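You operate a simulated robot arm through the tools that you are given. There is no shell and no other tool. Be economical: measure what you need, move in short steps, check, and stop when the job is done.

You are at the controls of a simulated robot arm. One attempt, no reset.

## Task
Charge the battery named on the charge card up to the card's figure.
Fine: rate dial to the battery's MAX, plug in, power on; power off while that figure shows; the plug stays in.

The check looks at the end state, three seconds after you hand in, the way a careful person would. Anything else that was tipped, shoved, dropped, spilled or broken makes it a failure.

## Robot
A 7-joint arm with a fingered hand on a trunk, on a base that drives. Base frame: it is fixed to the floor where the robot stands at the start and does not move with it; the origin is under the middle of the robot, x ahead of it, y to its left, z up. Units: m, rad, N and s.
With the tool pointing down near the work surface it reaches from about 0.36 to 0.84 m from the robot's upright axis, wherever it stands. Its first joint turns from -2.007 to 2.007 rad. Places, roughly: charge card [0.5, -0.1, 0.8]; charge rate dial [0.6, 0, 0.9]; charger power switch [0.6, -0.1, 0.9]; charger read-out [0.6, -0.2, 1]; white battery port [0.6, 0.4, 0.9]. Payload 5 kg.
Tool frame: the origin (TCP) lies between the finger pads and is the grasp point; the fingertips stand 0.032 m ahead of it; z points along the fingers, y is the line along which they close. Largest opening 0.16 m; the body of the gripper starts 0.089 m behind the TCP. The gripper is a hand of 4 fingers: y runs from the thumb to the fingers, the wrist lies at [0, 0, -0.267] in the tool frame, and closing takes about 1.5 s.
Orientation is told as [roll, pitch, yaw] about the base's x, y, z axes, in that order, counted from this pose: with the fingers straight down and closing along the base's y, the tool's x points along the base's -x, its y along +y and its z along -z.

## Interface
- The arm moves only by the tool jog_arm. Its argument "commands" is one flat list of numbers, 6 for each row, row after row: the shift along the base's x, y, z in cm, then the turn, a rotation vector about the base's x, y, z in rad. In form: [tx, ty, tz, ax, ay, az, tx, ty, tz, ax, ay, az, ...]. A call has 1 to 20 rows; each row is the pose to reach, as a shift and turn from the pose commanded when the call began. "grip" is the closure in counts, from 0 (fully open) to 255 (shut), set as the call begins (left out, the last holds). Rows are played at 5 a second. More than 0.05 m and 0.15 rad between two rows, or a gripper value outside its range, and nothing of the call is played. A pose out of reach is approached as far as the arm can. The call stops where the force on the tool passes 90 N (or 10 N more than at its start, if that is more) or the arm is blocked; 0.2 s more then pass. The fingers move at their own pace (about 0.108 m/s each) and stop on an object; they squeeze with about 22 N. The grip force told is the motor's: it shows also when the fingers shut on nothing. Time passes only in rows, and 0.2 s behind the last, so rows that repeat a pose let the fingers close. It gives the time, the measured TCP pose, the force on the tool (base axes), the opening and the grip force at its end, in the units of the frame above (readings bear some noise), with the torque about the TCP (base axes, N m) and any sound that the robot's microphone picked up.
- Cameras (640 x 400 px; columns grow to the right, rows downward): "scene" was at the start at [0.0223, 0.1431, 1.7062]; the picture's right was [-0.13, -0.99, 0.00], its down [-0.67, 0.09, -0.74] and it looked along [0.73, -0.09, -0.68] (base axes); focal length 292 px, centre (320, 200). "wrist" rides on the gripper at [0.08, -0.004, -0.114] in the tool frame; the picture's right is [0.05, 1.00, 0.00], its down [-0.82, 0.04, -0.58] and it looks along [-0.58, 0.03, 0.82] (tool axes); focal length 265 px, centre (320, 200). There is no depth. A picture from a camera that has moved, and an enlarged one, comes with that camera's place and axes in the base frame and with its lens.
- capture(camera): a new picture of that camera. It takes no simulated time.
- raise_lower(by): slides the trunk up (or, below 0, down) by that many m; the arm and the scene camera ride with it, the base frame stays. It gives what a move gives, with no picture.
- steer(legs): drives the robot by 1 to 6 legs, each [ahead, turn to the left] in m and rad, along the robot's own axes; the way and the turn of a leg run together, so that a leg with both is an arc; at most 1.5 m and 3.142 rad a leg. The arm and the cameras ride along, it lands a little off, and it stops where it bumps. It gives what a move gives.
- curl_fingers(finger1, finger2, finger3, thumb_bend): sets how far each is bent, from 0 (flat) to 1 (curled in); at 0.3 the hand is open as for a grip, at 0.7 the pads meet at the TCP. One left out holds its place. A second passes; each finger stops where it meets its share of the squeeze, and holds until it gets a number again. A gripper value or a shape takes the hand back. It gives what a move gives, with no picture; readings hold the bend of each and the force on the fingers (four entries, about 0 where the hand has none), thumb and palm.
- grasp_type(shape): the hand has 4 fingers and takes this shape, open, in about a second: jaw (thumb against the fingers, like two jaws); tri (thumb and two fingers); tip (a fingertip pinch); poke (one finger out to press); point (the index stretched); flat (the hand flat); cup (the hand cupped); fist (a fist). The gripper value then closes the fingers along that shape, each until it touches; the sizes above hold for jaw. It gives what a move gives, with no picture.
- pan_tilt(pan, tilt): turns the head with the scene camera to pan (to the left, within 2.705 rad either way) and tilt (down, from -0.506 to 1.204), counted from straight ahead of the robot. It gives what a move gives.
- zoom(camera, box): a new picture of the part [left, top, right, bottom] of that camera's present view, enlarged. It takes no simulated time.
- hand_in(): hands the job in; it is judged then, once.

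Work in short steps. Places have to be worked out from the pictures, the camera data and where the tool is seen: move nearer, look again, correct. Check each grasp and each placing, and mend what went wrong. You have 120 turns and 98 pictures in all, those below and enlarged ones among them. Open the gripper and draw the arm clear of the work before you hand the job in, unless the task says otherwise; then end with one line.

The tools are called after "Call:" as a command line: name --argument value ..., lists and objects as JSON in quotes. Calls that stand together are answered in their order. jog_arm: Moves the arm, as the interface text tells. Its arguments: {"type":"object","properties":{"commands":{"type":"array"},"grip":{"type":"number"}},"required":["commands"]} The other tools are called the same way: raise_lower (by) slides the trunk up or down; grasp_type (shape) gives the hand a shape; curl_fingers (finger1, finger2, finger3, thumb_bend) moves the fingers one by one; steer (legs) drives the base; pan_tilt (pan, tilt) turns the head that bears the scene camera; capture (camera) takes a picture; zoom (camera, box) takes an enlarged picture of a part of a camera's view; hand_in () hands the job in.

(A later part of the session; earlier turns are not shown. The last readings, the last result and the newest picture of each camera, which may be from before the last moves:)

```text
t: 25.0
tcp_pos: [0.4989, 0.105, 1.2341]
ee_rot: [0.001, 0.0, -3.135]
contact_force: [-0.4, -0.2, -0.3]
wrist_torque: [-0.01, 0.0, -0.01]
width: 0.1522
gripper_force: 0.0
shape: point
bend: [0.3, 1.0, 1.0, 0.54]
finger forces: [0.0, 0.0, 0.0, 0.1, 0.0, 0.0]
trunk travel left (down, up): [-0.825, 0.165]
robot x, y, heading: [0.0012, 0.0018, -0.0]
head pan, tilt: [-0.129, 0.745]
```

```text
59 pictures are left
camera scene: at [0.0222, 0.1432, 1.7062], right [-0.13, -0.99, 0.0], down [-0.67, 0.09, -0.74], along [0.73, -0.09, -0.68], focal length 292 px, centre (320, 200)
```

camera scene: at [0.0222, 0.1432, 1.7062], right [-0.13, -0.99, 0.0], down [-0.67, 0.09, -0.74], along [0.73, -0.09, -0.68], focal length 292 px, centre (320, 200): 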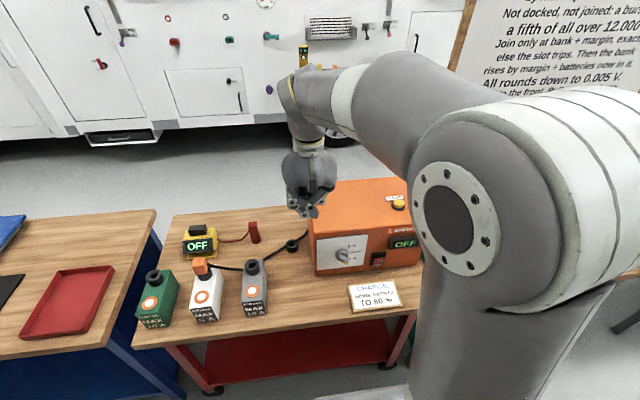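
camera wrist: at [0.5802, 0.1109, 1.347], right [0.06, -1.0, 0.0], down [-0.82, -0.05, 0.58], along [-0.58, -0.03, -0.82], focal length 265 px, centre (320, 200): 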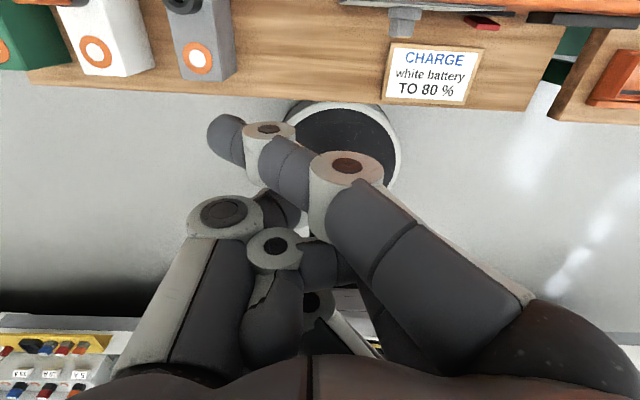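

"Point" splays the index across. I try the fingertip-pinch shape closed, which should make a compact poker at a known spot.

Call:
grasp_type --shape "tip"

Call:
capture --camera "wrist"

Call:
jog_arm --commands '[0, 0, 0, 0, 0, 0, 0, 0, 0, 0, 0, 0, 0, 0, 0, 0, 0, 0, 0, 0, 0, 0, 0, 0, 0, 0, 0, 0, 0, 0, 0, 0, 0, 0, 0, 0, 0]' --grip 255

Call:
capture --camera "wrist"

```text
t: 25.9
tcp_pos: [0.5003, 0.1049, 1.2333]
ee_rot: [-0.001, 0.0, -3.137]
contact_force: [0.6, -0.2, -0.8]
wrist_torque: [0.01, 0.03, 0.0]
width: 0.1595
gripper_force: 0.0
shape: tip
bend: [0.01, 0.3, 0.01, 0.3]
finger forces: [0.1, 0.0, 0.0, 0.1, 0.0, 0.0]
trunk travel left (down, up): [-0.825, 0.165]
robot x, y, heading: [0.0005, -0.0007, 0.001]
head pan, tilt: [-0.129, 0.745]
```

```text
58 pictures are left
camera wrist: at [0.5802, 0.111, 1.347], right [0.06, -1.0, 0.0], down [-0.82, -0.05, 0.58], along [-0.58, -0.03, -0.82], focal length 265 px, centre (320, 200)
```

wrist: 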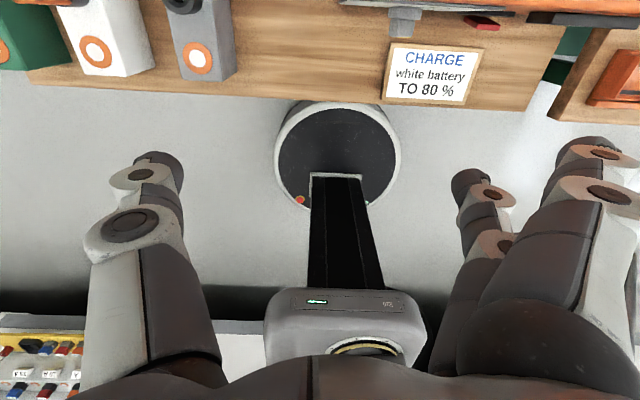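

```text
refused: commands must hold 6 numbers for each row
```

```text
57 pictures are left
camera wrist: at [0.5802, 0.111, 1.347], right [0.06, -1.0, 0.0], down [-0.82, -0.05, 0.58], along [-0.58, -0.03, -0.82], focal length 265 px, centre (320, 200)
```

wrist: 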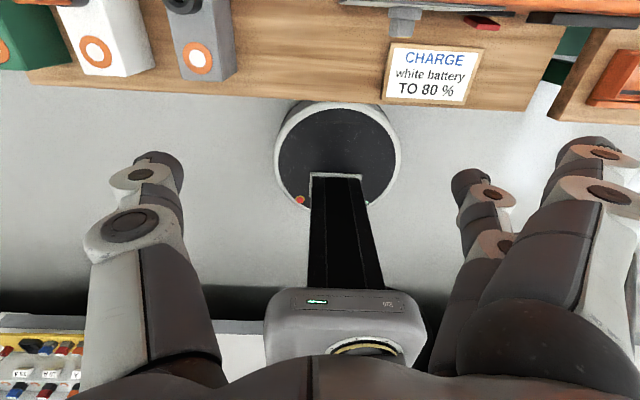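

I shape it by hand: outer fingers curled away, middle finger and thumb pinching at the TCP.

Call:
curl_fingers --finger1 1.0 --finger2 0.7 --finger3 1.0 --thumb_bend 0.7

Call:
capture --camera "wrist"

```text
t: 26.9
tcp_pos: [0.4983, 0.105, 1.2326]
ee_rot: [0.0, 0.0, -3.135]
contact_force: [-0.4, 0.2, 0.5]
wrist_torque: [-0.02, 0.0, 0.03]
width: 0.0505
gripper_force: 0.0
shape: fingers
bend: [1.0, 0.7, 1.0, 0.7]
finger forces: [0.0, 0.0, 0.0, 0.0, 0.1, 0.1]
trunk travel left (down, up): [-0.825, 0.165]
robot x, y, heading: [-0.0008, -0.0012, 0.004]
head pan, tilt: [-0.129, 0.745]
```

```text
56 pictures are left
camera wrist: at [0.5802, 0.1109, 1.347], right [0.06, -1.0, 0.0], down [-0.82, -0.05, 0.58], along [-0.58, -0.03, -0.82], focal length 265 px, centre (320, 200)
```

wrist: 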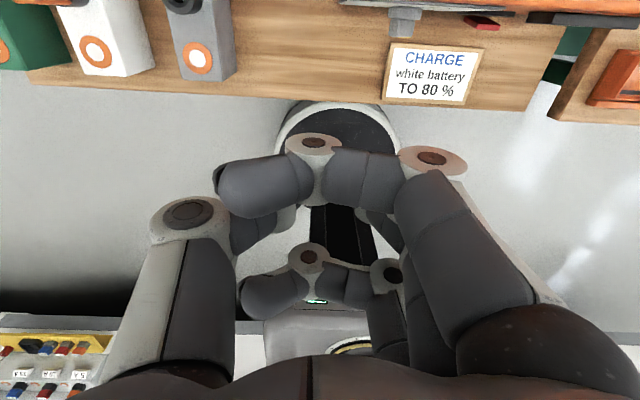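

The outer knuckles sit about at TCP level and the pinch leads by ~3 cm, which works as a poker. I back the robot 0.25 m to make room for a forward-pointing hand.

Call:
steer --legs '[[-0.25, 0]]'

Call:
jog_arm --commands '[1, -0.5, 0, 0, -0.1428, 0, 2, -1, 0, 0, -0.2856, 0, 3, -1.5, 0, 0, -0.4284, 0, 4, -2, 0, 0, -0.5712, 0, 5, -2.5, 0, 0, -0.714, 0, 6, -3, 0, 0, -0.8568, 0, 7, -3.5, 0, 0, -0.9996, 0, 8, -4, 0, 0, -1.1424, 0, 9, -4.5, 0, 0, -1.2852, 0, 10, -5, 0, 0, -1.428, 0, 11, -5, 0, 0, -1.5708, 0, 11, -5, 0, 0, -1.5708, 0]'

Call:
capture --camera "wrist"

Call:
capture --camera "scene"

```text
t: 28.7
tcp_pos: [0.2502, 0.1045, 1.233]
ee_rot: [-0.001, 0.002, -3.14]
contact_force: [-1.0, 0.8, 0.1]
wrist_torque: [-0.01, -0.02, -0.03]
width: 0.0504
gripper_force: 0.1
shape: fingers
bend: [1.0, 0.7, 1.0, 0.7]
finger forces: [0.1, 0.0, 0.0, 0.0, 0.0, 0.1]
trunk travel left (down, up): [-0.825, 0.165]
robot x, y, heading: [-0.2446, -0.0016, -0.003]
head pan, tilt: [-0.129, 0.745]
```

```text
t: 31.3
tcp_pos: [0.3717, 0.0581, 1.2335]
ee_rot: [1.89, 1.565, -1.254]
contact_force: [-0.8, 0.9, 0.2]
wrist_torque: [0.01, 0.03, -0.01]
width: 0.0501
gripper_force: 0.1
shape: fingers
bend: [1.0, 0.7, 1.0, 0.7]
finger forces: [0.0, 0.1, 0.0, 0.0, 0.0, 0.0]
out of reach, approached as far as the arm can: row 7, 9, 10, 11, 12
trunk travel left (down, up): [-0.825, 0.165]
robot x, y, heading: [-0.2465, -0.0006, -0.002]
head pan, tilt: [-0.129, 0.745]
```

```text
55 pictures are left
camera wrist: at [0.2587, 0.0629, 1.3138], right [0.0, -1.0, 0.06], down [-0.58, -0.05, -0.82], along [0.82, -0.03, -0.58], focal length 265 px, centre (320, 200)
```

wrist: 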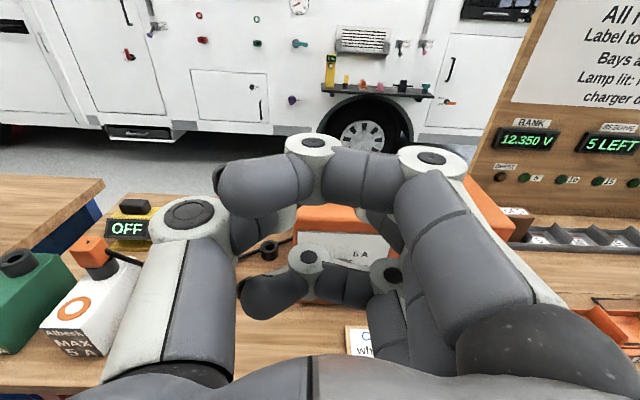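

```text
54 pictures are left
camera scene: at [-0.2263, 0.1442, 1.7061], right [-0.13, -0.99, 0.0], down [-0.67, 0.09, -0.74], along [0.73, -0.1, -0.68], focal length 292 px, centre (320, 200)
```

scene: 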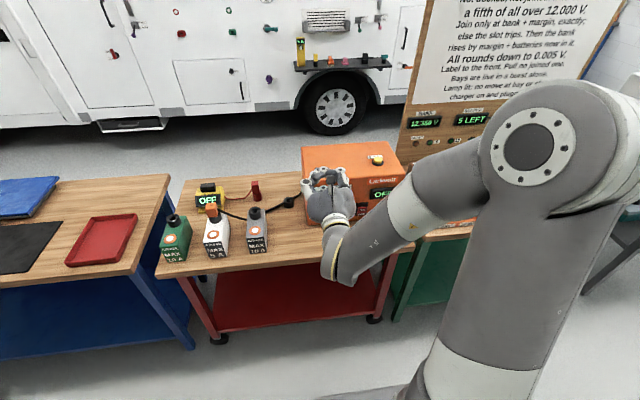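

The pose is reached. I open the fingers to get a clear wrist view of the panel while moving the hand down a bit.

Call:
curl_fingers --finger1 0.1 --finger2 0.1 --finger3 0.1 --thumb_bend 0.1

Call:
jog_arm --commands '[0, -1, -4, 0, 0, 0, 0, -2, -8, 0, 0, 0, 0, -3, -12, 0, 0, 0, 0, -4, -16, 0, 0, 0, 0, -5, -20, 0, 0, 0, 0, -5, -20, 0, 0, 0]'

Call:
capture --camera "wrist"

Call:
capture --camera "scene"

```text
t: 32.3
tcp_pos: [0.3731, 0.0567, 1.2332]
ee_rot: [1.631, 1.569, -1.51]
contact_force: [0.1, 0.1, 0.3]
wrist_torque: [-0.04, 0.01, 0.04]
width: 0.2101
gripper_force: 0.1
shape: fingers
bend: [0.1, 0.1, 0.1, 0.1]
finger forces: [0.0, 0.1, 0.1, 0.0, 0.0, 0.0]
trunk travel left (down, up): [-0.825, 0.165]
robot x, y, heading: [-0.2457, 0.0004, 0.001]
head pan, tilt: [-0.129, 0.745]
```

```text
t: 33.7
tcp_pos: [0.3728, 0.0092, 1.0328]
ee_rot: [1.807, 1.565, -1.335]
contact_force: [-0.3, -0.3, -0.5]
wrist_torque: [-0.01, 0.05, -0.01]
width: 0.2102
gripper_force: 0.1
shape: fingers
bend: [0.1, 0.1, 0.1, 0.1]
finger forces: [0.0, 0.0, 0.0, 0.0, 0.0, 0.0]
trunk travel left (down, up): [-0.825, 0.165]
robot x, y, heading: [-0.2448, 0.0044, -0.0]
head pan, tilt: [-0.129, 0.745]
```

```text
53 pictures are left
camera wrist: at [0.2603, 0.0142, 1.1141], right [0.0, -1.0, 0.06], down [-0.58, -0.05, -0.82], along [0.82, -0.03, -0.58], focal length 265 px, centre (320, 200)
```

wrist: 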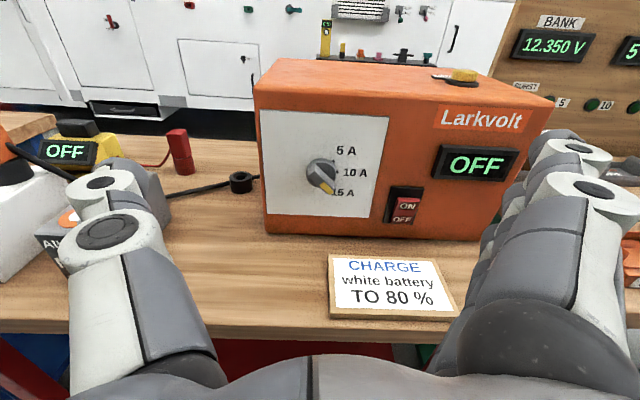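

```text
52 pictures are left
camera scene: at [-0.2247, 0.1436, 1.7062], right [-0.13, -0.99, 0.0], down [-0.67, 0.09, -0.74], along [0.73, -0.1, -0.68], focal length 292 px, centre (320, 200)
```

scene: 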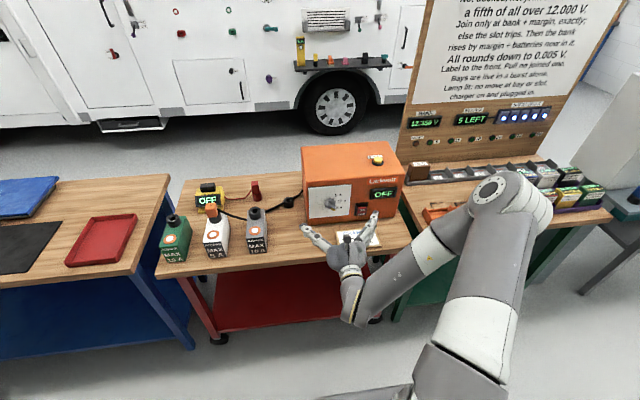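

Excellent view. I zoom both cameras on the dial and the switch for triangulation.

Call:
zoom --camera "wrist" --box '[250, 90, 450, 240]'

Call:
zoom --camera "scene" --box '[295, 165, 405, 245]'

```text
2.67 times, centred on (350, 165) of wrist
camera zoom: at [0.2603, 0.0142, 1.1141], right [0.0, -1.0, 0.06], down [-0.58, -0.05, -0.82], along [0.82, -0.03, -0.58], focal length 708 px, centre (240, 293)
```

zoom: 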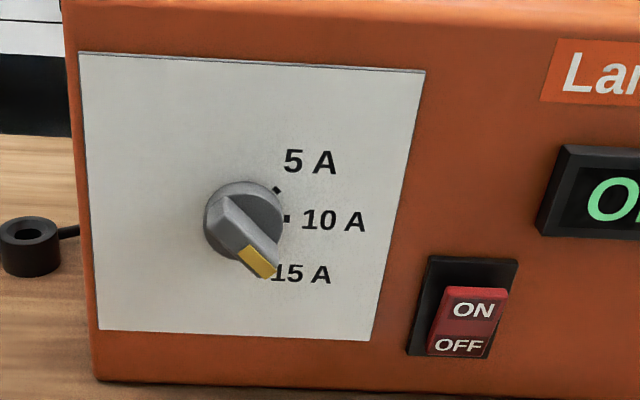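

```text
5.00 times, centred on (350, 205) of scene
camera zoom: at [-0.2247, 0.1436, 1.7062], right [-0.13, -0.99, 0.0], down [-0.67, 0.09, -0.74], along [0.73, -0.1, -0.68], focal length 1458 px, centre (170, 175)
```

zoom: 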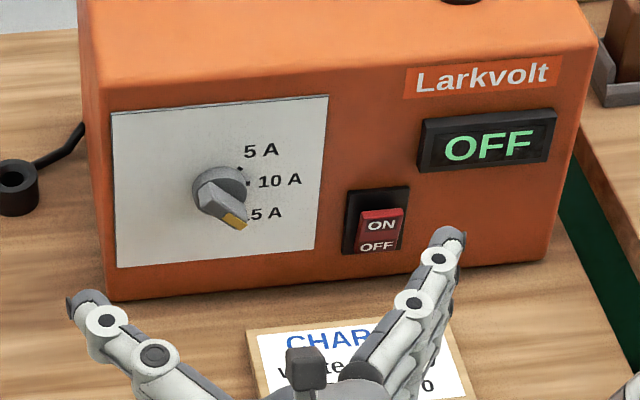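

Axis of the dial ≈ (y 0.001, z 0.928), bar outer face x≈0.565, disc front ≈0.59; rocker housing centre ≈ (0.592, -0.129, 0.876). I form the pinch and go to a pre-position below the knob, in front of it.

Call:
curl_fingers --finger1 1.0 --finger2 0.7 --finger3 1.0 --thumb_bend 0.7

Call:
jog_arm --commands '[2, -0.3, -4, 0, 0, 0, 4, -0.5, -8, 0, 0, 0, 6, -0.7, -12, 0, 0, 0, 8, -0.7, -14, 0, 0, 0, 10, -0.7, -15, 0, 0, 0, 12, -0.7, -15, 0, 0, 0, 12, -0.7, -15, 0, 0, 0]'

Call:
zoom --camera "scene" --box '[295, 165, 405, 245]'

Call:
capture --camera "wrist"

```text
t: 34.7
tcp_pos: [0.3745, 0.0096, 1.0335]
ee_rot: [1.675, 1.568, -1.467]
contact_force: [-0.6, 0.4, 0.3]
wrist_torque: [0.01, 0.01, 0.03]
width: 0.0502
gripper_force: 0.1
shape: fingers
bend: [1.0, 0.7, 1.0, 0.7]
finger forces: [0.0, 0.0, 0.0, 0.1, 0.1, 0.1]
trunk travel left (down, up): [-0.825, 0.165]
robot x, y, heading: [-0.2449, -0.0004, 0.001]
head pan, tilt: [-0.129, 0.745]
```

```text
t: 36.3
tcp_pos: [0.4932, 0.0012, 0.8825]
ee_rot: [1.641, 1.568, -1.502]
contact_force: [0.2, 0.0, -0.3]
wrist_torque: [0.01, -0.01, -0.04]
width: 0.0506
gripper_force: 0.0
shape: fingers
bend: [1.0, 0.7, 1.0, 0.7]
finger forces: [0.0, 0.1, 0.1, 0.0, 0.1, 0.0]
trunk travel left (down, up): [-0.825, 0.165]
robot x, y, heading: [-0.2444, -0.0014, 0.001]
head pan, tilt: [-0.129, 0.745]
```

```text
5.00 times, centred on (350, 205) of scene
camera zoom: at [-0.2247, 0.1432, 1.7062], right [-0.13, -0.99, 0.0], down [-0.67, 0.09, -0.74], along [0.73, -0.1, -0.68], focal length 1458 px, centre (170, 175)
```

zoom: 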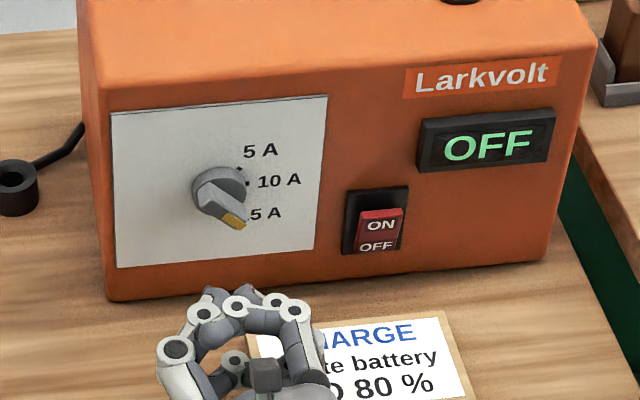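

```text
48 pictures are left
camera wrist: at [0.3798, 0.0066, 0.9639], right [0.0, -1.0, 0.06], down [-0.58, -0.05, -0.82], along [0.82, -0.03, -0.58], focal length 265 px, centre (320, 200)
```

wrist: 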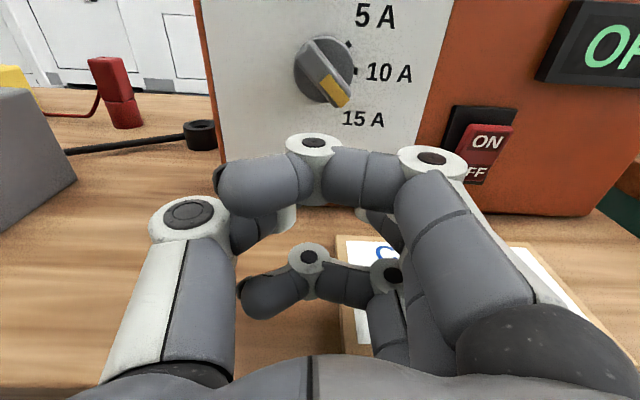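

The tips are where expected, but seem to be apart. I zoom to see the pinch shape.

Call:
zoom --camera "scene" --box '[320, 210, 370, 245]'

```text
11.43 times, centred on (345, 228) of scene
camera zoom: at [-0.2247, 0.1432, 1.7062], right [-0.13, -0.99, 0.0], down [-0.67, 0.09, -0.74], along [0.73, -0.1, -0.68], focal length 3331 px, centre (34, -114)
```

zoom: 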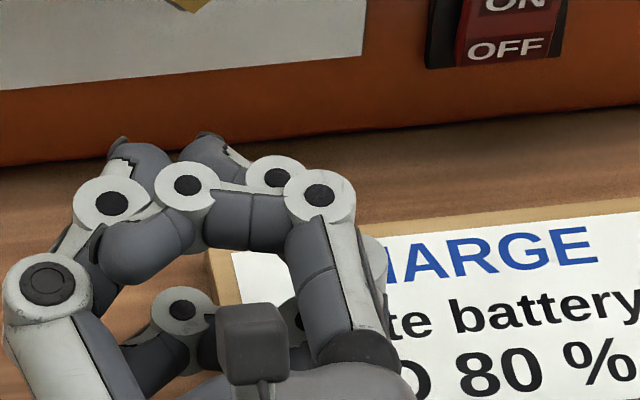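

Two prongs with a gap of about 1 cm. I bend both further so they touch and form one blunt tip.

Call:
curl_fingers --finger2 0.78 --thumb_bend 0.78

Call:
zoom --camera "scene" --box '[320, 200, 370, 235]'

```text
t: 37.3
tcp_pos: [0.492, 0.0023, 0.8829]
ee_rot: [1.658, 1.569, -1.485]
contact_force: [0.1, -0.6, 0.5]
wrist_torque: [0.01, 0.02, -0.01]
width: 0.0483
gripper_force: 0.1
shape: fingers
bend: [1.0, 0.76, 1.0, 0.75]
finger forces: [0.0, 0.0, 0.1, 0.0, 0.0, 0.0]
trunk travel left (down, up): [-0.825, 0.165]
robot x, y, heading: [-0.2477, -0.001, -0.004]
head pan, tilt: [-0.129, 0.745]
```

```text
11.43 times, centred on (345, 218) of scene
camera zoom: at [-0.2246, 0.1432, 1.7062], right [-0.13, -0.99, 0.0], down [-0.67, 0.09, -0.74], along [0.73, -0.1, -0.68], focal length 3331 px, centre (34, 0)
```

zoom: 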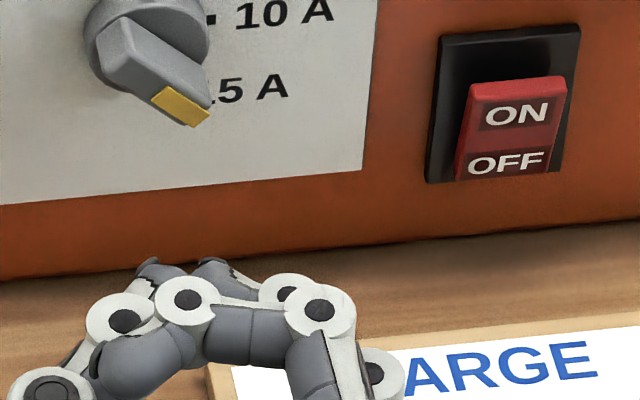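

They now touch. I advance 5.6 cm in x beneath the pointer, then check.

Call:
jog_arm --commands '[2, 0, -0.3, 0, 0, 0, 4, 0, -0.3, 0, 0, 0, 5.6, 0, -0.3, 0, 0, 0, 5.6, 0, -0.3, 0, 0, 0]'

Call:
zoom --camera "scene" --box '[320, 190, 370, 225]'

Call:
capture --camera "wrist"

```text
t: 38.3
tcp_pos: [0.5497, 0.0021, 0.8799]
ee_rot: [1.617, 1.566, -1.525]
contact_force: [-0.1, 0.6, -0.1]
wrist_torque: [0.02, 0.05, -0.02]
width: 0.0485
gripper_force: 0.0
shape: fingers
bend: [1.0, 0.76, 1.0, 0.75]
finger forces: [0.0, 0.0, 0.0, 0.1, 0.1, 0.0]
trunk travel left (down, up): [-0.825, 0.165]
robot x, y, heading: [-0.2475, -0.0, 0.004]
head pan, tilt: [-0.129, 0.745]
```

```text
11.43 times, centred on (345, 208) of scene
camera zoom: at [-0.2246, 0.1432, 1.7062], right [-0.13, -0.99, 0.0], down [-0.67, 0.09, -0.74], along [0.73, -0.1, -0.68], focal length 3331 px, centre (34, 114)
```

zoom: 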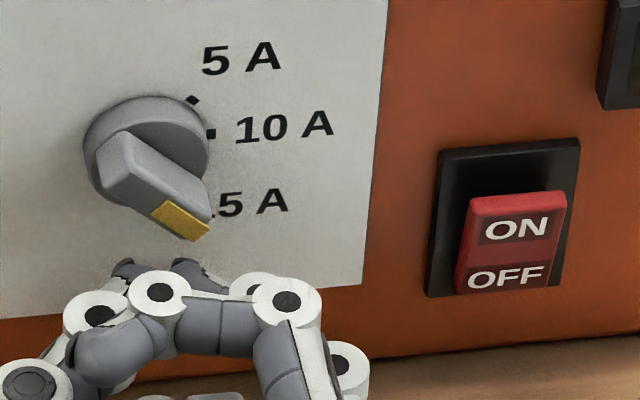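

```text
44 pictures are left
camera wrist: at [0.436, 0.0063, 0.9614], right [0.0, -1.0, 0.06], down [-0.58, -0.05, -0.82], along [0.82, -0.03, -0.58], focal length 265 px, centre (320, 200)
```

wrist: 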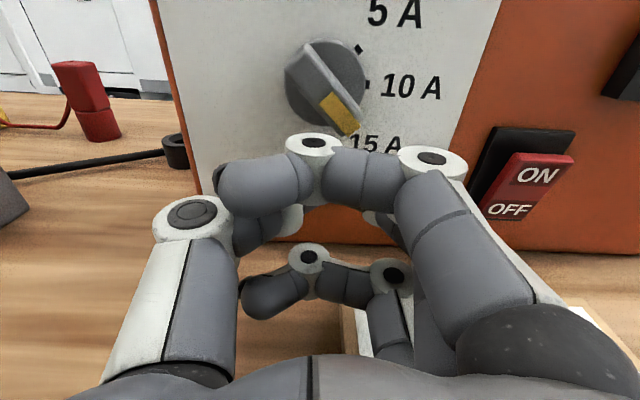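

The tip is right below the pointer. I sweep it up and to the right around the dial axis to roughly the 10 A position, then check.

Call:
jog_arm --commands '[0, -0.7, 0.8, 0, 0, 0, 0, -0.6, 1.8, 0, 0, 0, 0, -0.8, 2.3, 0, 0, 0, 0, -1.3, 2.8, 0, 0, 0, 0, -1.9, 3.2, 0, 0, 0, 0, -1.9, 3.2, 0, 0, 0]'

Call:
zoom --camera "scene" --box '[320, 190, 370, 225]'

```text
t: 39.7
tcp_pos: [0.5488, -0.0168, 0.9126]
ee_rot: [1.461, 1.568, -1.68]
contact_force: [0.5, 0.8, -2.2]
wrist_torque: [-0.04, 0.04, 0.04]
width: 0.0485
gripper_force: 0.1
shape: fingers
bend: [1.0, 0.76, 1.0, 0.75]
finger forces: [0.1, 0.0, 0.0, 0.1, 0.0, 0.1]
trunk travel left (down, up): [-0.825, 0.165]
robot x, y, heading: [-0.247, -0.0007, -0.004]
head pan, tilt: [-0.129, 0.745]
```

```text
11.43 times, centred on (345, 208) of scene
camera zoom: at [-0.2244, 0.1433, 1.7062], right [-0.13, -0.99, 0.0], down [-0.67, 0.09, -0.74], along [0.73, -0.1, -0.68], focal length 3331 px, centre (34, 114)
```

zoom: 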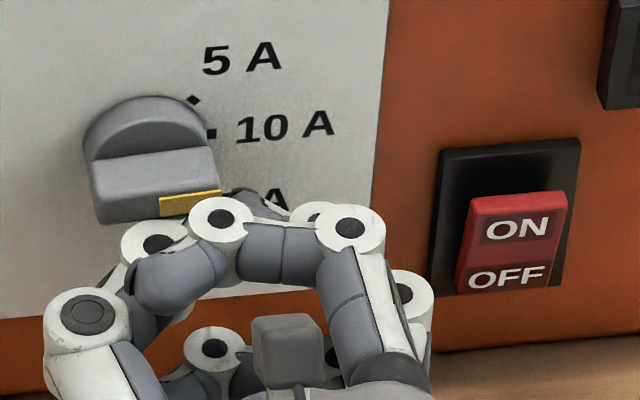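

The pointer is at 10 A. I continue along the arc.

Call:
jog_arm --commands '[0, -0.3, 0.5, 0, 0, 0, 0, -0.6, 0.9, 0, 0, 0, 0, -0.8, 1.2, 0, 0, 0, 0, -0.8, 1.2, 0, 0, 0]'

Call:
zoom --camera "scene" --box '[320, 190, 370, 225]'

```text
t: 40.7
tcp_pos: [0.5499, -0.0278, 0.9227]
ee_rot: [0.906, 1.568, -2.235]
contact_force: [-9.5, -5.7, -14.4]
wrist_torque: [-0.23, 0.09, 0.12]
width: 0.0485
gripper_force: 13.1
shape: fingers
bend: [1.0, 0.77, 1.0, 0.76]
finger forces: [0.0, 0.1, 0.0, 0.1, 26.3, 0.0]
trunk travel left (down, up): [-0.825, 0.165]
robot x, y, heading: [-0.2478, 0.0025, -0.003]
head pan, tilt: [-0.129, 0.745]
```

```text
11.43 times, centred on (345, 208) of scene
camera zoom: at [-0.224, 0.1423, 1.7061], right [-0.13, -0.99, 0.0], down [-0.67, 0.09, -0.73], along [0.73, -0.1, -0.68], focal length 3331 px, centre (34, 114)
```

zoom: 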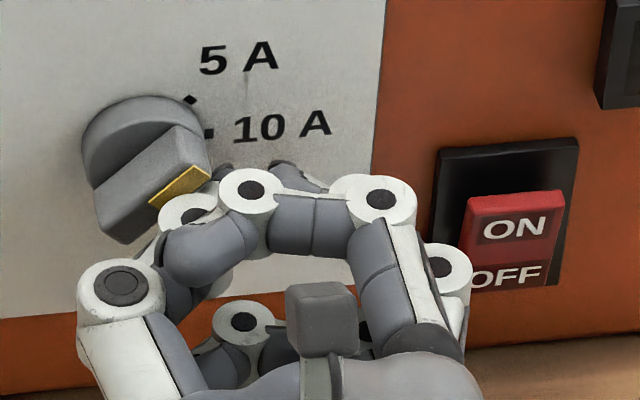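

The pointer is past the 10 A mark but the load has risen (~18 N). I back off to the lower right and look at the dial.

Call:
jog_arm --commands '[0, -0.8, -1.0, 0, 0, 0, -3, -1.2, -1.5, 0, 0, 0, -6, -1.5, -3, 0, 0, 0, -6, -1.5, -3, 0, 0, 0]'

Call:
zoom --camera "scene" --box '[320, 190, 370, 225]'

Call:
capture --camera "wrist"

```text
t: 41.7
tcp_pos: [0.4897, -0.0408, 0.8952]
ee_rot: [1.82, 1.567, -1.322]
contact_force: [0.8, -0.3, 0.1]
wrist_torque: [0.05, -0.01, -0.02]
width: 0.0486
gripper_force: 0.1
shape: fingers
bend: [1.0, 0.77, 1.0, 0.75]
finger forces: [0.1, 0.0, 0.0, 0.1, 0.0, 0.0]
trunk travel left (down, up): [-0.825, 0.165]
robot x, y, heading: [-0.2486, 0.001, -0.002]
head pan, tilt: [-0.129, 0.745]
```

```text
11.43 times, centred on (345, 208) of scene
camera zoom: at [-0.2244, 0.1432, 1.7062], right [-0.13, -0.99, 0.0], down [-0.67, 0.09, -0.74], along [0.73, -0.1, -0.68], focal length 3331 px, centre (34, 114)
```

zoom: 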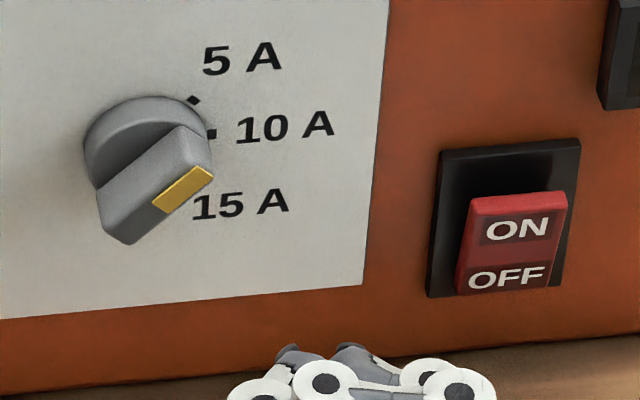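

```text
40 pictures are left
camera wrist: at [0.3761, -0.0361, 0.9758], right [0.0, -1.0, 0.06], down [-0.58, -0.05, -0.82], along [0.82, -0.03, -0.58], focal length 265 px, centre (320, 200)
```

wrist: 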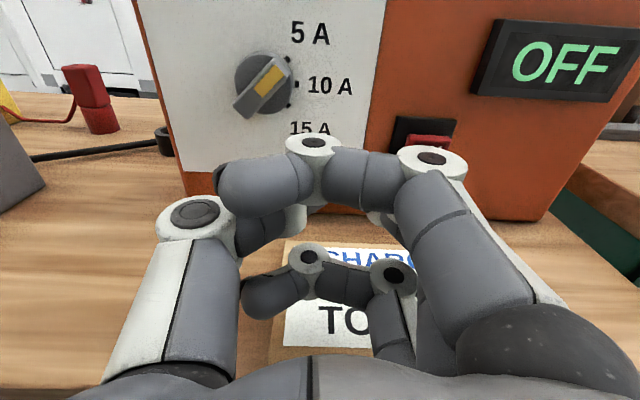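

The dial now points up-right. I zoom the wrist view to judge the alignment with the 5 A mark.

Call:
zoom --camera "wrist" --box '[220, 10, 360, 140]'

```text
3.08 times, centred on (290, 75) of wrist
camera zoom: at [0.3761, -0.0361, 0.9758], right [0.0, -1.0, 0.06], down [-0.58, -0.05, -0.82], along [0.82, -0.03, -0.58], focal length 817 px, centre (412, 585)
```

zoom: 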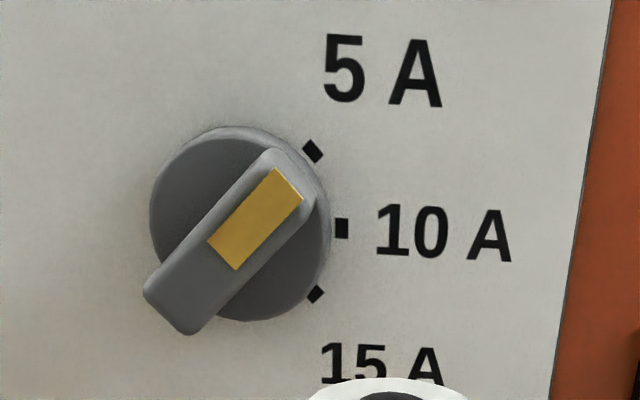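

The pointer is on 5 A. Next the switch: ON half ≈ (0.575, -0.128, 0.889), OFF half ≈ (0.579, -0.128, 0.858). I line up the tip in front of the ON half.

Call:
jog_arm --commands '[0, -3, -0.1, 0, 0, 0, 0, -6, -0.2, 0, 0, 0, 0, -8.7, -0.2, 0, 0, 0, 2, -8.7, -0.1, 0, 0, 0, 3.2, -8.7, 0, 0, 0, 0, 3.2, -8.7, 0, 0, 0, 0]'

Call:
zoom --camera "scene" --box '[335, 180, 405, 230]'

```text
t: 43.1
tcp_pos: [0.5193, -0.1282, 0.895]
ee_rot: [1.722, 1.567, -1.418]
contact_force: [-0.9, -0.3, -1.0]
wrist_torque: [-0.03, 0.01, 0.02]
width: 0.0485
gripper_force: 0.0
shape: fingers
bend: [1.0, 0.77, 1.0, 0.75]
finger forces: [0.0, 0.0, 0.0, 0.0, 0.0, 0.0]
trunk travel left (down, up): [-0.825, 0.165]
robot x, y, heading: [-0.2454, -0.0011, -0.001]
head pan, tilt: [-0.129, 0.745]
```

```text
8.00 times, centred on (370, 205) of scene
camera zoom: at [-0.2248, 0.1429, 1.7062], right [-0.13, -0.99, 0.0], down [-0.67, 0.09, -0.74], along [0.73, -0.1, -0.68], focal length 2332 px, centre (-80, 160)
```

zoom: 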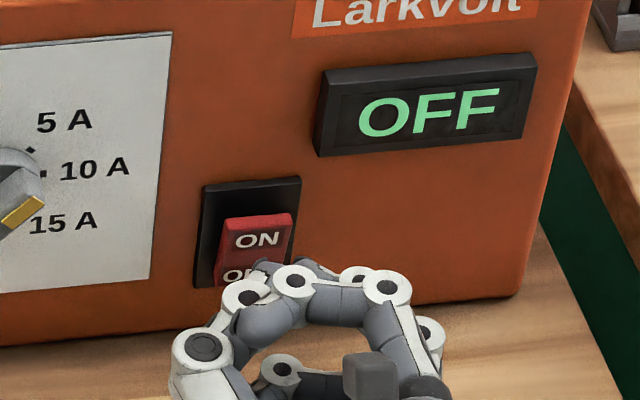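

In the image the tip would land about 1 cm right of the ON label, so I shift +y 1 cm and advance to just about contact.

Call:
jog_arm --commands '[0, 1, 0, 0, 0, 0, 1.5, 1, 0, 0, 0, 0, 2.3, 1, 0, 0, 0, 0, 2.3, 1, 0, 0, 0, 0]'

Call:
zoom --camera "scene" --box '[335, 180, 405, 230]'

```text
t: 44.1
tcp_pos: [0.5437, -0.1194, 0.893]
ee_rot: [1.682, 1.566, -1.459]
contact_force: [-1.0, -0.5, 0.8]
wrist_torque: [0.01, -0.01, -0.02]
width: 0.0484
gripper_force: 0.0
shape: fingers
bend: [1.0, 0.77, 1.0, 0.76]
finger forces: [0.1, 0.0, 0.0, 0.0, 0.1, 0.0]
trunk travel left (down, up): [-0.825, 0.165]
robot x, y, heading: [-0.244, -0.0026, -0.003]
head pan, tilt: [-0.129, 0.745]
```

```text
8.00 times, centred on (370, 205) of scene
camera zoom: at [-0.2248, 0.1431, 1.7062], right [-0.13, -0.99, 0.0], down [-0.67, 0.09, -0.74], along [0.73, -0.1, -0.68], focal length 2332 px, centre (-80, 160)
```

zoom: 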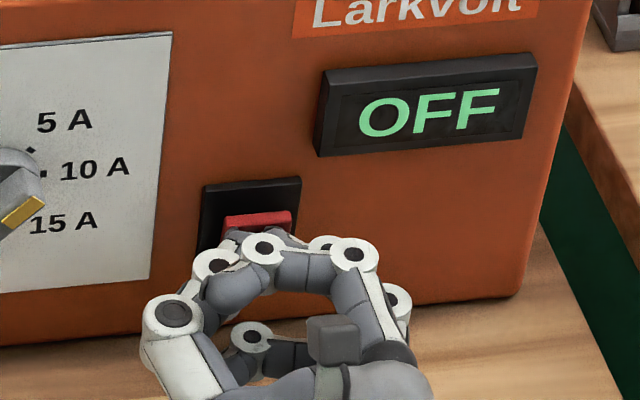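

Tip centred on the ON label. I press in a few mm at a time.

Call:
jog_arm --commands '[0.7, 0, 0, 0, 0, 0, 0.7, 0, 0, 0, 0, 0]'

Call:
zoom --camera "scene" --box '[335, 180, 405, 230]'

```text
t: 44.7
tcp_pos: [0.5507, -0.1179, 0.893]
ee_rot: [1.675, 1.568, -1.467]
contact_force: [-12.4, 1.8, 0.9]
wrist_torque: [0.0, 0.11, 0.03]
width: 0.0479
gripper_force: 10.6
shape: fingers
bend: [1.0, 0.77, 1.0, 0.76]
finger forces: [0.0, 0.0, 0.0, 0.0, 21.0, 0.0]
trunk travel left (down, up): [-0.825, 0.165]
robot x, y, heading: [-0.247, 0.0016, -0.009]
head pan, tilt: [-0.129, 0.745]
```

```text
8.00 times, centred on (370, 205) of scene
camera zoom: at [-0.2264, 0.1433, 1.7062], right [-0.13, -0.99, 0.0], down [-0.67, 0.09, -0.74], along [0.73, -0.1, -0.68], focal length 2332 px, centre (-80, 160)
```

zoom: 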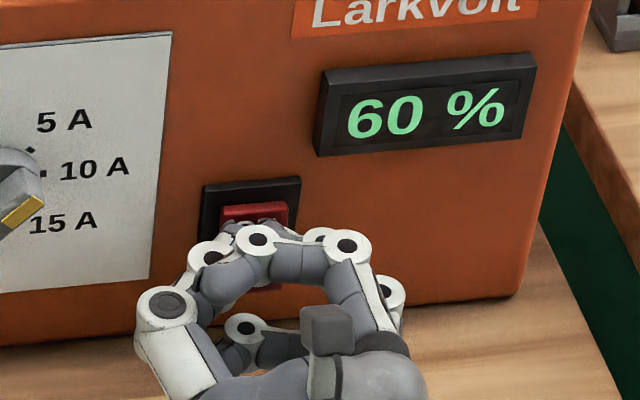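

It is on and shows 60 %. I pull back and line up with the OFF half right away, watching the read-out.

Call:
jog_arm --commands '[-1.5, 0, 0, 0, 0, 0, -1.7, 0, -2, 0, 0, 0, -1.2, 0, -3.6, 0, 0, 0]'

Call:
zoom --camera "scene" --box '[335, 180, 405, 230]'

```text
t: 45.5
tcp_pos: [0.539, -0.1196, 0.858]
ee_rot: [1.656, 1.567, -1.483]
contact_force: [-0.2, -0.1, -0.9]
wrist_torque: [0.03, 0.0, -0.01]
width: 0.0481
gripper_force: 0.1
shape: fingers
bend: [1.0, 0.77, 1.0, 0.76]
finger forces: [0.1, 0.0, 0.0, 0.0, 0.1, 0.0]
trunk travel left (down, up): [-0.825, 0.165]
robot x, y, heading: [-0.2497, -0.0018, 0.001]
head pan, tilt: [-0.129, 0.745]
```

```text
8.00 times, centred on (370, 205) of scene
camera zoom: at [-0.2243, 0.1432, 1.7062], right [-0.13, -0.99, 0.0], down [-0.67, 0.09, -0.74], along [0.73, -0.1, -0.68], focal length 2332 px, centre (-80, 160)
```

zoom: 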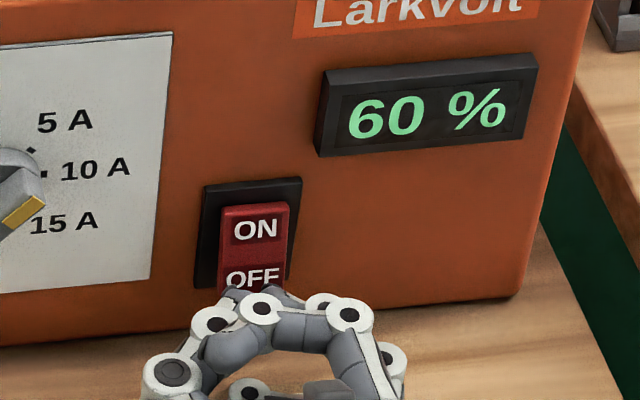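

Rocker flipped to ON; the figure rises slowly. I wait 2 s to measure the rate.

Call:
jog_arm --commands '[0, 0, 0, 0, 0, 0, 0, 0, 0, 0, 0, 0, 0, 0, 0, 0, 0, 0, 0, 0, 0, 0, 0, 0, 0, 0, 0, 0, 0, 0, 0, 0, 0, 0, 0, 0, 0, 0, 0, 0, 0, 0, 0, 0, 0, 0, 0, 0, 0, 0, 0, 0, 0, 0, 0, 0, 0, 0, 0, 0]'

Call:
zoom --camera "scene" --box '[370, 180, 405, 205]'

```text
t: 47.7
tcp_pos: [0.5397, -0.1207, 0.8598]
ee_rot: [1.645, 1.567, -1.496]
contact_force: [-0.5, -0.3, -0.2]
wrist_torque: [-0.02, 0.0, 0.0]
width: 0.0484
gripper_force: 0.1
shape: fingers
bend: [1.0, 0.77, 1.0, 0.76]
finger forces: [0.1, 0.0, 0.0, 0.0, 0.1, 0.1]
trunk travel left (down, up): [-0.825, 0.165]
robot x, y, heading: [-0.2477, -0.002, -0.002]
head pan, tilt: [-0.129, 0.745]
```

```text
16.00 times, centred on (388, 192) of scene
camera zoom: at [-0.2246, 0.1431, 1.7062], right [-0.13, -0.99, 0.0], down [-0.67, 0.09, -0.74], along [0.73, -0.1, -0.68], focal length 4664 px, centre (-760, 320)
```

zoom: 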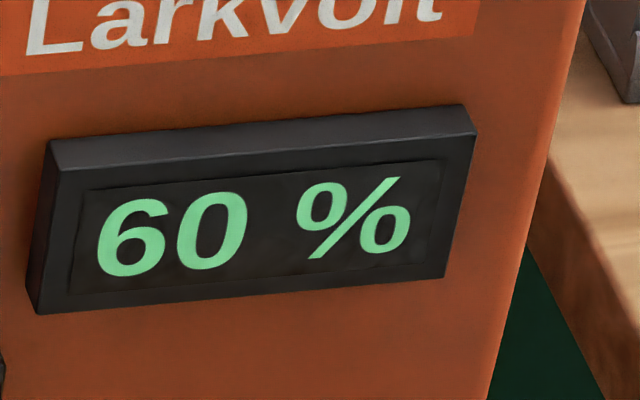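

Still 60 %. I wait 4 s more.

Call:
jog_arm --commands '[0, 0, 0, 0, 0, 0, 0, 0, 0, 0, 0, 0, 0, 0, 0, 0, 0, 0, 0, 0, 0, 0, 0, 0, 0, 0, 0, 0, 0, 0, 0, 0, 0, 0, 0, 0, 0, 0, 0, 0, 0, 0, 0, 0, 0, 0, 0, 0, 0, 0, 0, 0, 0, 0, 0, 0, 0, 0, 0, 0, 0, 0, 0, 0, 0, 0, 0, 0, 0, 0, 0, 0, 0, 0, 0, 0, 0, 0, 0, 0, 0, 0, 0, 0, 0, 0, 0, 0, 0, 0, 0, 0, 0, 0, 0, 0, 0, 0, 0, 0, 0, 0, 0, 0, 0, 0, 0, 0, 0, 0, 0, 0, 0, 0, 0, 0, 0, 0, 0, 0]'

Call:
zoom --camera "scene" --box '[335, 180, 405, 230]'

```text
t: 51.9
tcp_pos: [0.5384, -0.121, 0.8589]
ee_rot: [1.645, 1.568, -1.495]
contact_force: [-0.1, -1.1, 0.1]
wrist_torque: [-0.02, 0.02, 0.0]
width: 0.0484
gripper_force: 0.0
shape: fingers
bend: [1.0, 0.77, 1.0, 0.76]
finger forces: [0.0, 0.0, 0.0, 0.0, 0.0, 0.1]
trunk travel left (down, up): [-0.825, 0.165]
robot x, y, heading: [-0.2461, -0.0022, -0.004]
head pan, tilt: [-0.129, 0.745]
```

```text
8.00 times, centred on (370, 205) of scene
camera zoom: at [-0.2246, 0.1431, 1.7062], right [-0.13, -0.99, 0.0], down [-0.67, 0.09, -0.74], along [0.73, -0.1, -0.68], focal length 2332 px, centre (-80, 160)
```

zoom: 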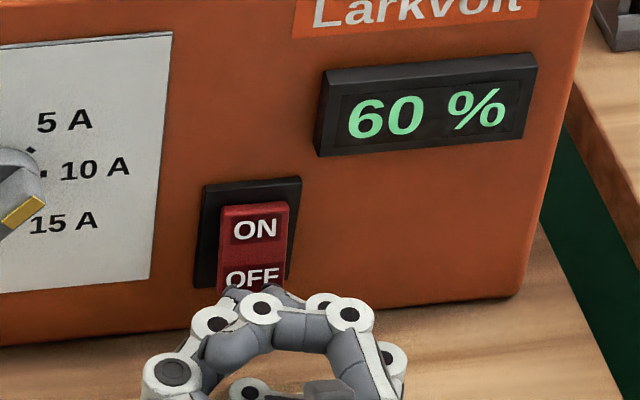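

Still 60 %. I wait about 8 s more, then compare.

Call:
jog_arm --commands '[0, 0, 0, 0, 0, 0, 0, 0, 0, 0, 0, 0, 0, 0, 0, 0, 0, 0, 0, 0, 0, 0, 0, 0, 0, 0, 0, 0, 0, 0, 0, 0, 0, 0, 0, 0, 0, 0, 0, 0, 0, 0, 0, 0, 0, 0, 0, 0, 0, 0, 0, 0, 0, 0, 0, 0, 0, 0, 0, 0, 0, 0, 0, 0, 0, 0, 0, 0, 0, 0, 0, 0, 0, 0, 0, 0, 0, 0, 0, 0, 0, 0, 0, 0, 0, 0, 0, 0, 0, 0, 0, 0, 0, 0, 0, 0, 0, 0, 0, 0, 0, 0, 0, 0, 0, 0, 0, 0, 0, 0, 0, 0, 0, 0, 0, 0, 0, 0, 0, 0]'

Call:
zoom --camera "scene" --box '[370, 180, 405, 205]'

Call:
zoom --camera "scene" --box '[190, 190, 250, 235]'

```text
t: 56.1
tcp_pos: [0.539, -0.1203, 0.8582]
ee_rot: [1.647, 1.568, -1.496]
contact_force: [0.0, -0.3, 0.0]
wrist_torque: [0.04, -0.02, 0.0]
width: 0.0485
gripper_force: 0.1
shape: fingers
bend: [1.0, 0.77, 1.0, 0.76]
finger forces: [0.0, 0.0, 0.0, 0.1, 0.0, 0.0]
trunk travel left (down, up): [-0.825, 0.165]
robot x, y, heading: [-0.2467, 0.0017, -0.005]
head pan, tilt: [-0.129, 0.745]
```

```text
16.00 times, centred on (388, 192) of scene
camera zoom: at [-0.2246, 0.1431, 1.7062], right [-0.13, -0.99, 0.0], down [-0.67, 0.09, -0.74], along [0.73, -0.1, -0.68], focal length 4664 px, centre (-760, 320)
```

zoom: 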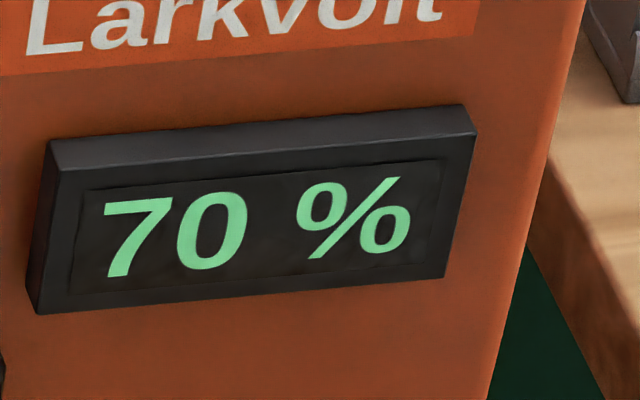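

```text
8.89 times, centred on (220, 212) of scene
camera zoom: at [-0.2246, 0.1431, 1.7062], right [-0.13, -0.99, 0.0], down [-0.67, 0.09, -0.74], along [0.73, -0.1, -0.68], focal length 2591 px, centre (1209, 89)
```

zoom: 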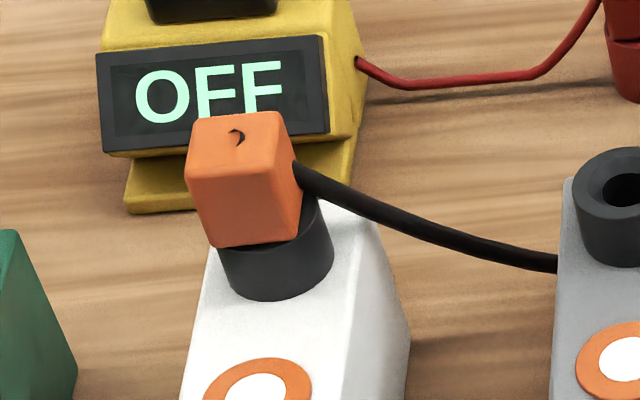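

Steps of 10 %, about 8–11 s each. I poll in 2 s steps until 80 shows.

Call:
jog_arm --commands '[0, 0, 0, 0, 0, 0, 0, 0, 0, 0, 0, 0, 0, 0, 0, 0, 0, 0, 0, 0, 0, 0, 0, 0, 0, 0, 0, 0, 0, 0, 0, 0, 0, 0, 0, 0, 0, 0, 0, 0, 0, 0, 0, 0, 0, 0, 0, 0, 0, 0, 0, 0, 0, 0, 0, 0, 0, 0, 0, 0, 0, 0, 0, 0, 0, 0, 0, 0, 0, 0, 0, 0, 0, 0, 0, 0, 0, 0, 0, 0, 0, 0, 0, 0]'

Call:
zoom --camera "scene" --box '[370, 180, 405, 205]'

```text
t: 59.1
tcp_pos: [0.5388, -0.1211, 0.8586]
ee_rot: [1.647, 1.567, -1.495]
contact_force: [0.8, -0.8, 0.1]
wrist_torque: [0.01, 0.0, -0.02]
width: 0.0484
gripper_force: 0.0
shape: fingers
bend: [1.0, 0.77, 1.0, 0.76]
finger forces: [0.0, 0.1, 0.0, 0.2, 0.1, 0.0]
trunk travel left (down, up): [-0.825, 0.165]
robot x, y, heading: [-0.2474, -0.0001, 0.002]
head pan, tilt: [-0.129, 0.745]
```

```text
16.00 times, centred on (388, 192) of scene
camera zoom: at [-0.2246, 0.1431, 1.7062], right [-0.13, -0.99, 0.0], down [-0.67, 0.09, -0.74], along [0.73, -0.1, -0.68], focal length 4664 px, centre (-760, 320)
```

zoom: 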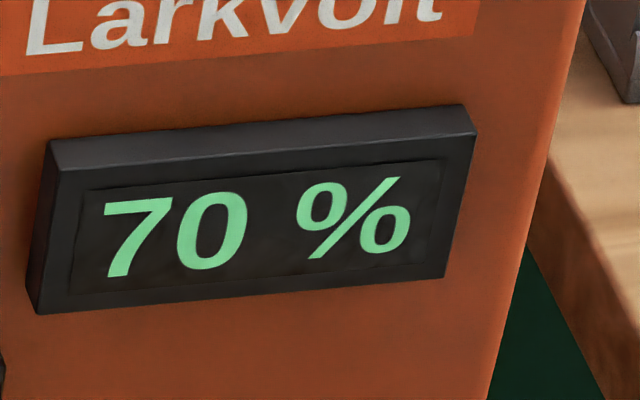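

Still 70 %. Polling again.

Call:
jog_arm --commands '[0, 0, 0, 0, 0, 0, 0, 0, 0, 0, 0, 0, 0, 0, 0, 0, 0, 0, 0, 0, 0, 0, 0, 0, 0, 0, 0, 0, 0, 0, 0, 0, 0, 0, 0, 0, 0, 0, 0, 0, 0, 0, 0, 0, 0, 0, 0, 0, 0, 0, 0, 0, 0, 0, 0, 0, 0, 0, 0, 0, 0, 0, 0, 0, 0, 0, 0, 0, 0, 0, 0, 0, 0, 0, 0, 0, 0, 0]'

Call:
zoom --camera "scene" --box '[370, 180, 405, 205]'

```text
t: 61.9
tcp_pos: [0.5396, -0.1202, 0.8589]
ee_rot: [1.65, 1.567, -1.493]
contact_force: [0.2, 0.0, -0.2]
wrist_torque: [-0.03, 0.0, -0.01]
width: 0.0484
gripper_force: 0.1
shape: fingers
bend: [1.0, 0.77, 1.0, 0.76]
finger forces: [0.0, 0.1, 0.1, 0.0, 0.0, 0.0]
trunk travel left (down, up): [-0.825, 0.165]
robot x, y, heading: [-0.2465, 0.0017, -0.005]
head pan, tilt: [-0.129, 0.745]
```

```text
16.00 times, centred on (388, 192) of scene
camera zoom: at [-0.2246, 0.1431, 1.7062], right [-0.13, -0.99, 0.0], down [-0.67, 0.09, -0.74], along [0.73, -0.1, -0.68], focal length 4664 px, centre (-760, 320)
```

zoom: 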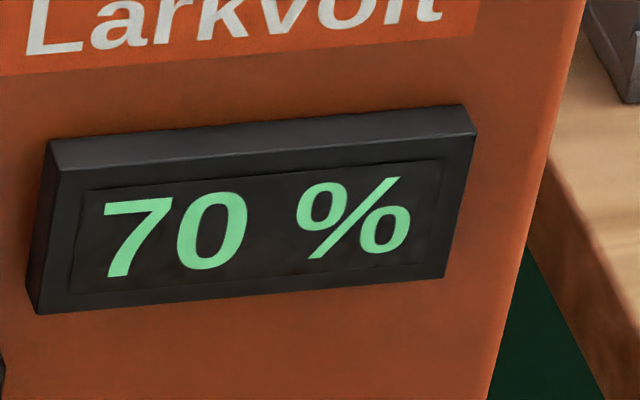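

Still 70 %. Polling again.

Call:
jog_arm --commands '[0, 0, 0, 0, 0, 0, 0, 0, 0, 0, 0, 0, 0, 0, 0, 0, 0, 0, 0, 0, 0, 0, 0, 0, 0, 0, 0, 0, 0, 0, 0, 0, 0, 0, 0, 0, 0, 0, 0, 0, 0, 0, 0, 0, 0, 0, 0, 0, 0, 0, 0, 0, 0, 0, 0, 0, 0, 0, 0, 0, 0, 0, 0, 0, 0, 0]'

Call:
zoom --camera "scene" --box '[370, 180, 405, 205]'

```text
t: 64.3
tcp_pos: [0.5389, -0.1199, 0.8581]
ee_rot: [1.644, 1.568, -1.496]
contact_force: [0.7, 0.1, 0.4]
wrist_torque: [0.01, 0.01, 0.0]
width: 0.0481
gripper_force: 0.1
shape: fingers
bend: [1.0, 0.77, 1.0, 0.76]
finger forces: [0.0, 0.1, 0.0, 0.0, 0.1, 0.0]
trunk travel left (down, up): [-0.825, 0.165]
robot x, y, heading: [-0.2497, 0.0012, 0.001]
head pan, tilt: [-0.129, 0.745]
```

```text
16.00 times, centred on (388, 192) of scene
camera zoom: at [-0.2246, 0.1431, 1.7062], right [-0.13, -0.99, 0.0], down [-0.67, 0.09, -0.74], along [0.73, -0.1, -0.68], focal length 4664 px, centre (-760, 320)
```

zoom: 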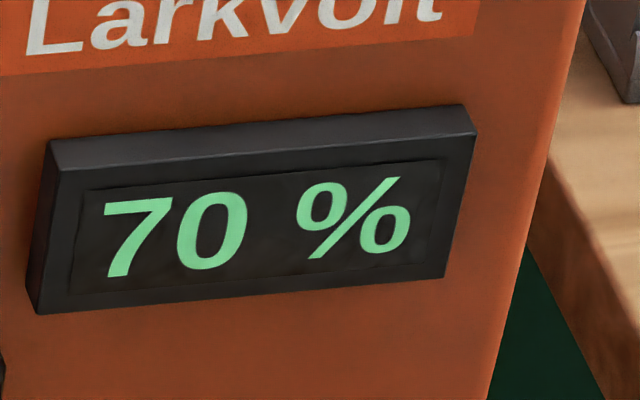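

Still 70 %. Polling again.

Call:
jog_arm --commands '[0, 0, 0, 0, 0, 0, 0, 0, 0, 0, 0, 0, 0, 0, 0, 0, 0, 0, 0, 0, 0, 0, 0, 0, 0, 0, 0, 0, 0, 0, 0, 0, 0, 0, 0, 0, 0, 0, 0, 0, 0, 0, 0, 0, 0, 0, 0, 0, 0, 0, 0, 0, 0, 0, 0, 0, 0, 0, 0, 0, 0, 0, 0, 0, 0, 0]'

Call:
zoom --camera "scene" --box '[370, 180, 405, 205]'

```text
t: 66.7
tcp_pos: [0.539, -0.1207, 0.8586]
ee_rot: [1.646, 1.565, -1.494]
contact_force: [0.2, 0.7, -0.5]
wrist_torque: [-0.03, -0.04, 0.01]
width: 0.0483
gripper_force: 0.0
shape: fingers
bend: [1.0, 0.77, 1.0, 0.76]
finger forces: [0.0, 0.1, 0.0, 0.1, 0.0, 0.1]
trunk travel left (down, up): [-0.825, 0.165]
robot x, y, heading: [-0.2491, -0.0004, 0.002]
head pan, tilt: [-0.129, 0.745]
```

```text
16.00 times, centred on (388, 192) of scene
camera zoom: at [-0.2246, 0.1431, 1.7062], right [-0.13, -0.99, 0.0], down [-0.67, 0.09, -0.74], along [0.73, -0.1, -0.68], focal length 4664 px, centre (-760, 320)
```

zoom: 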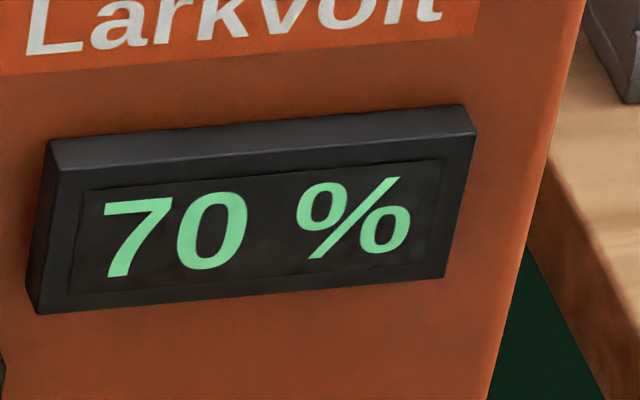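

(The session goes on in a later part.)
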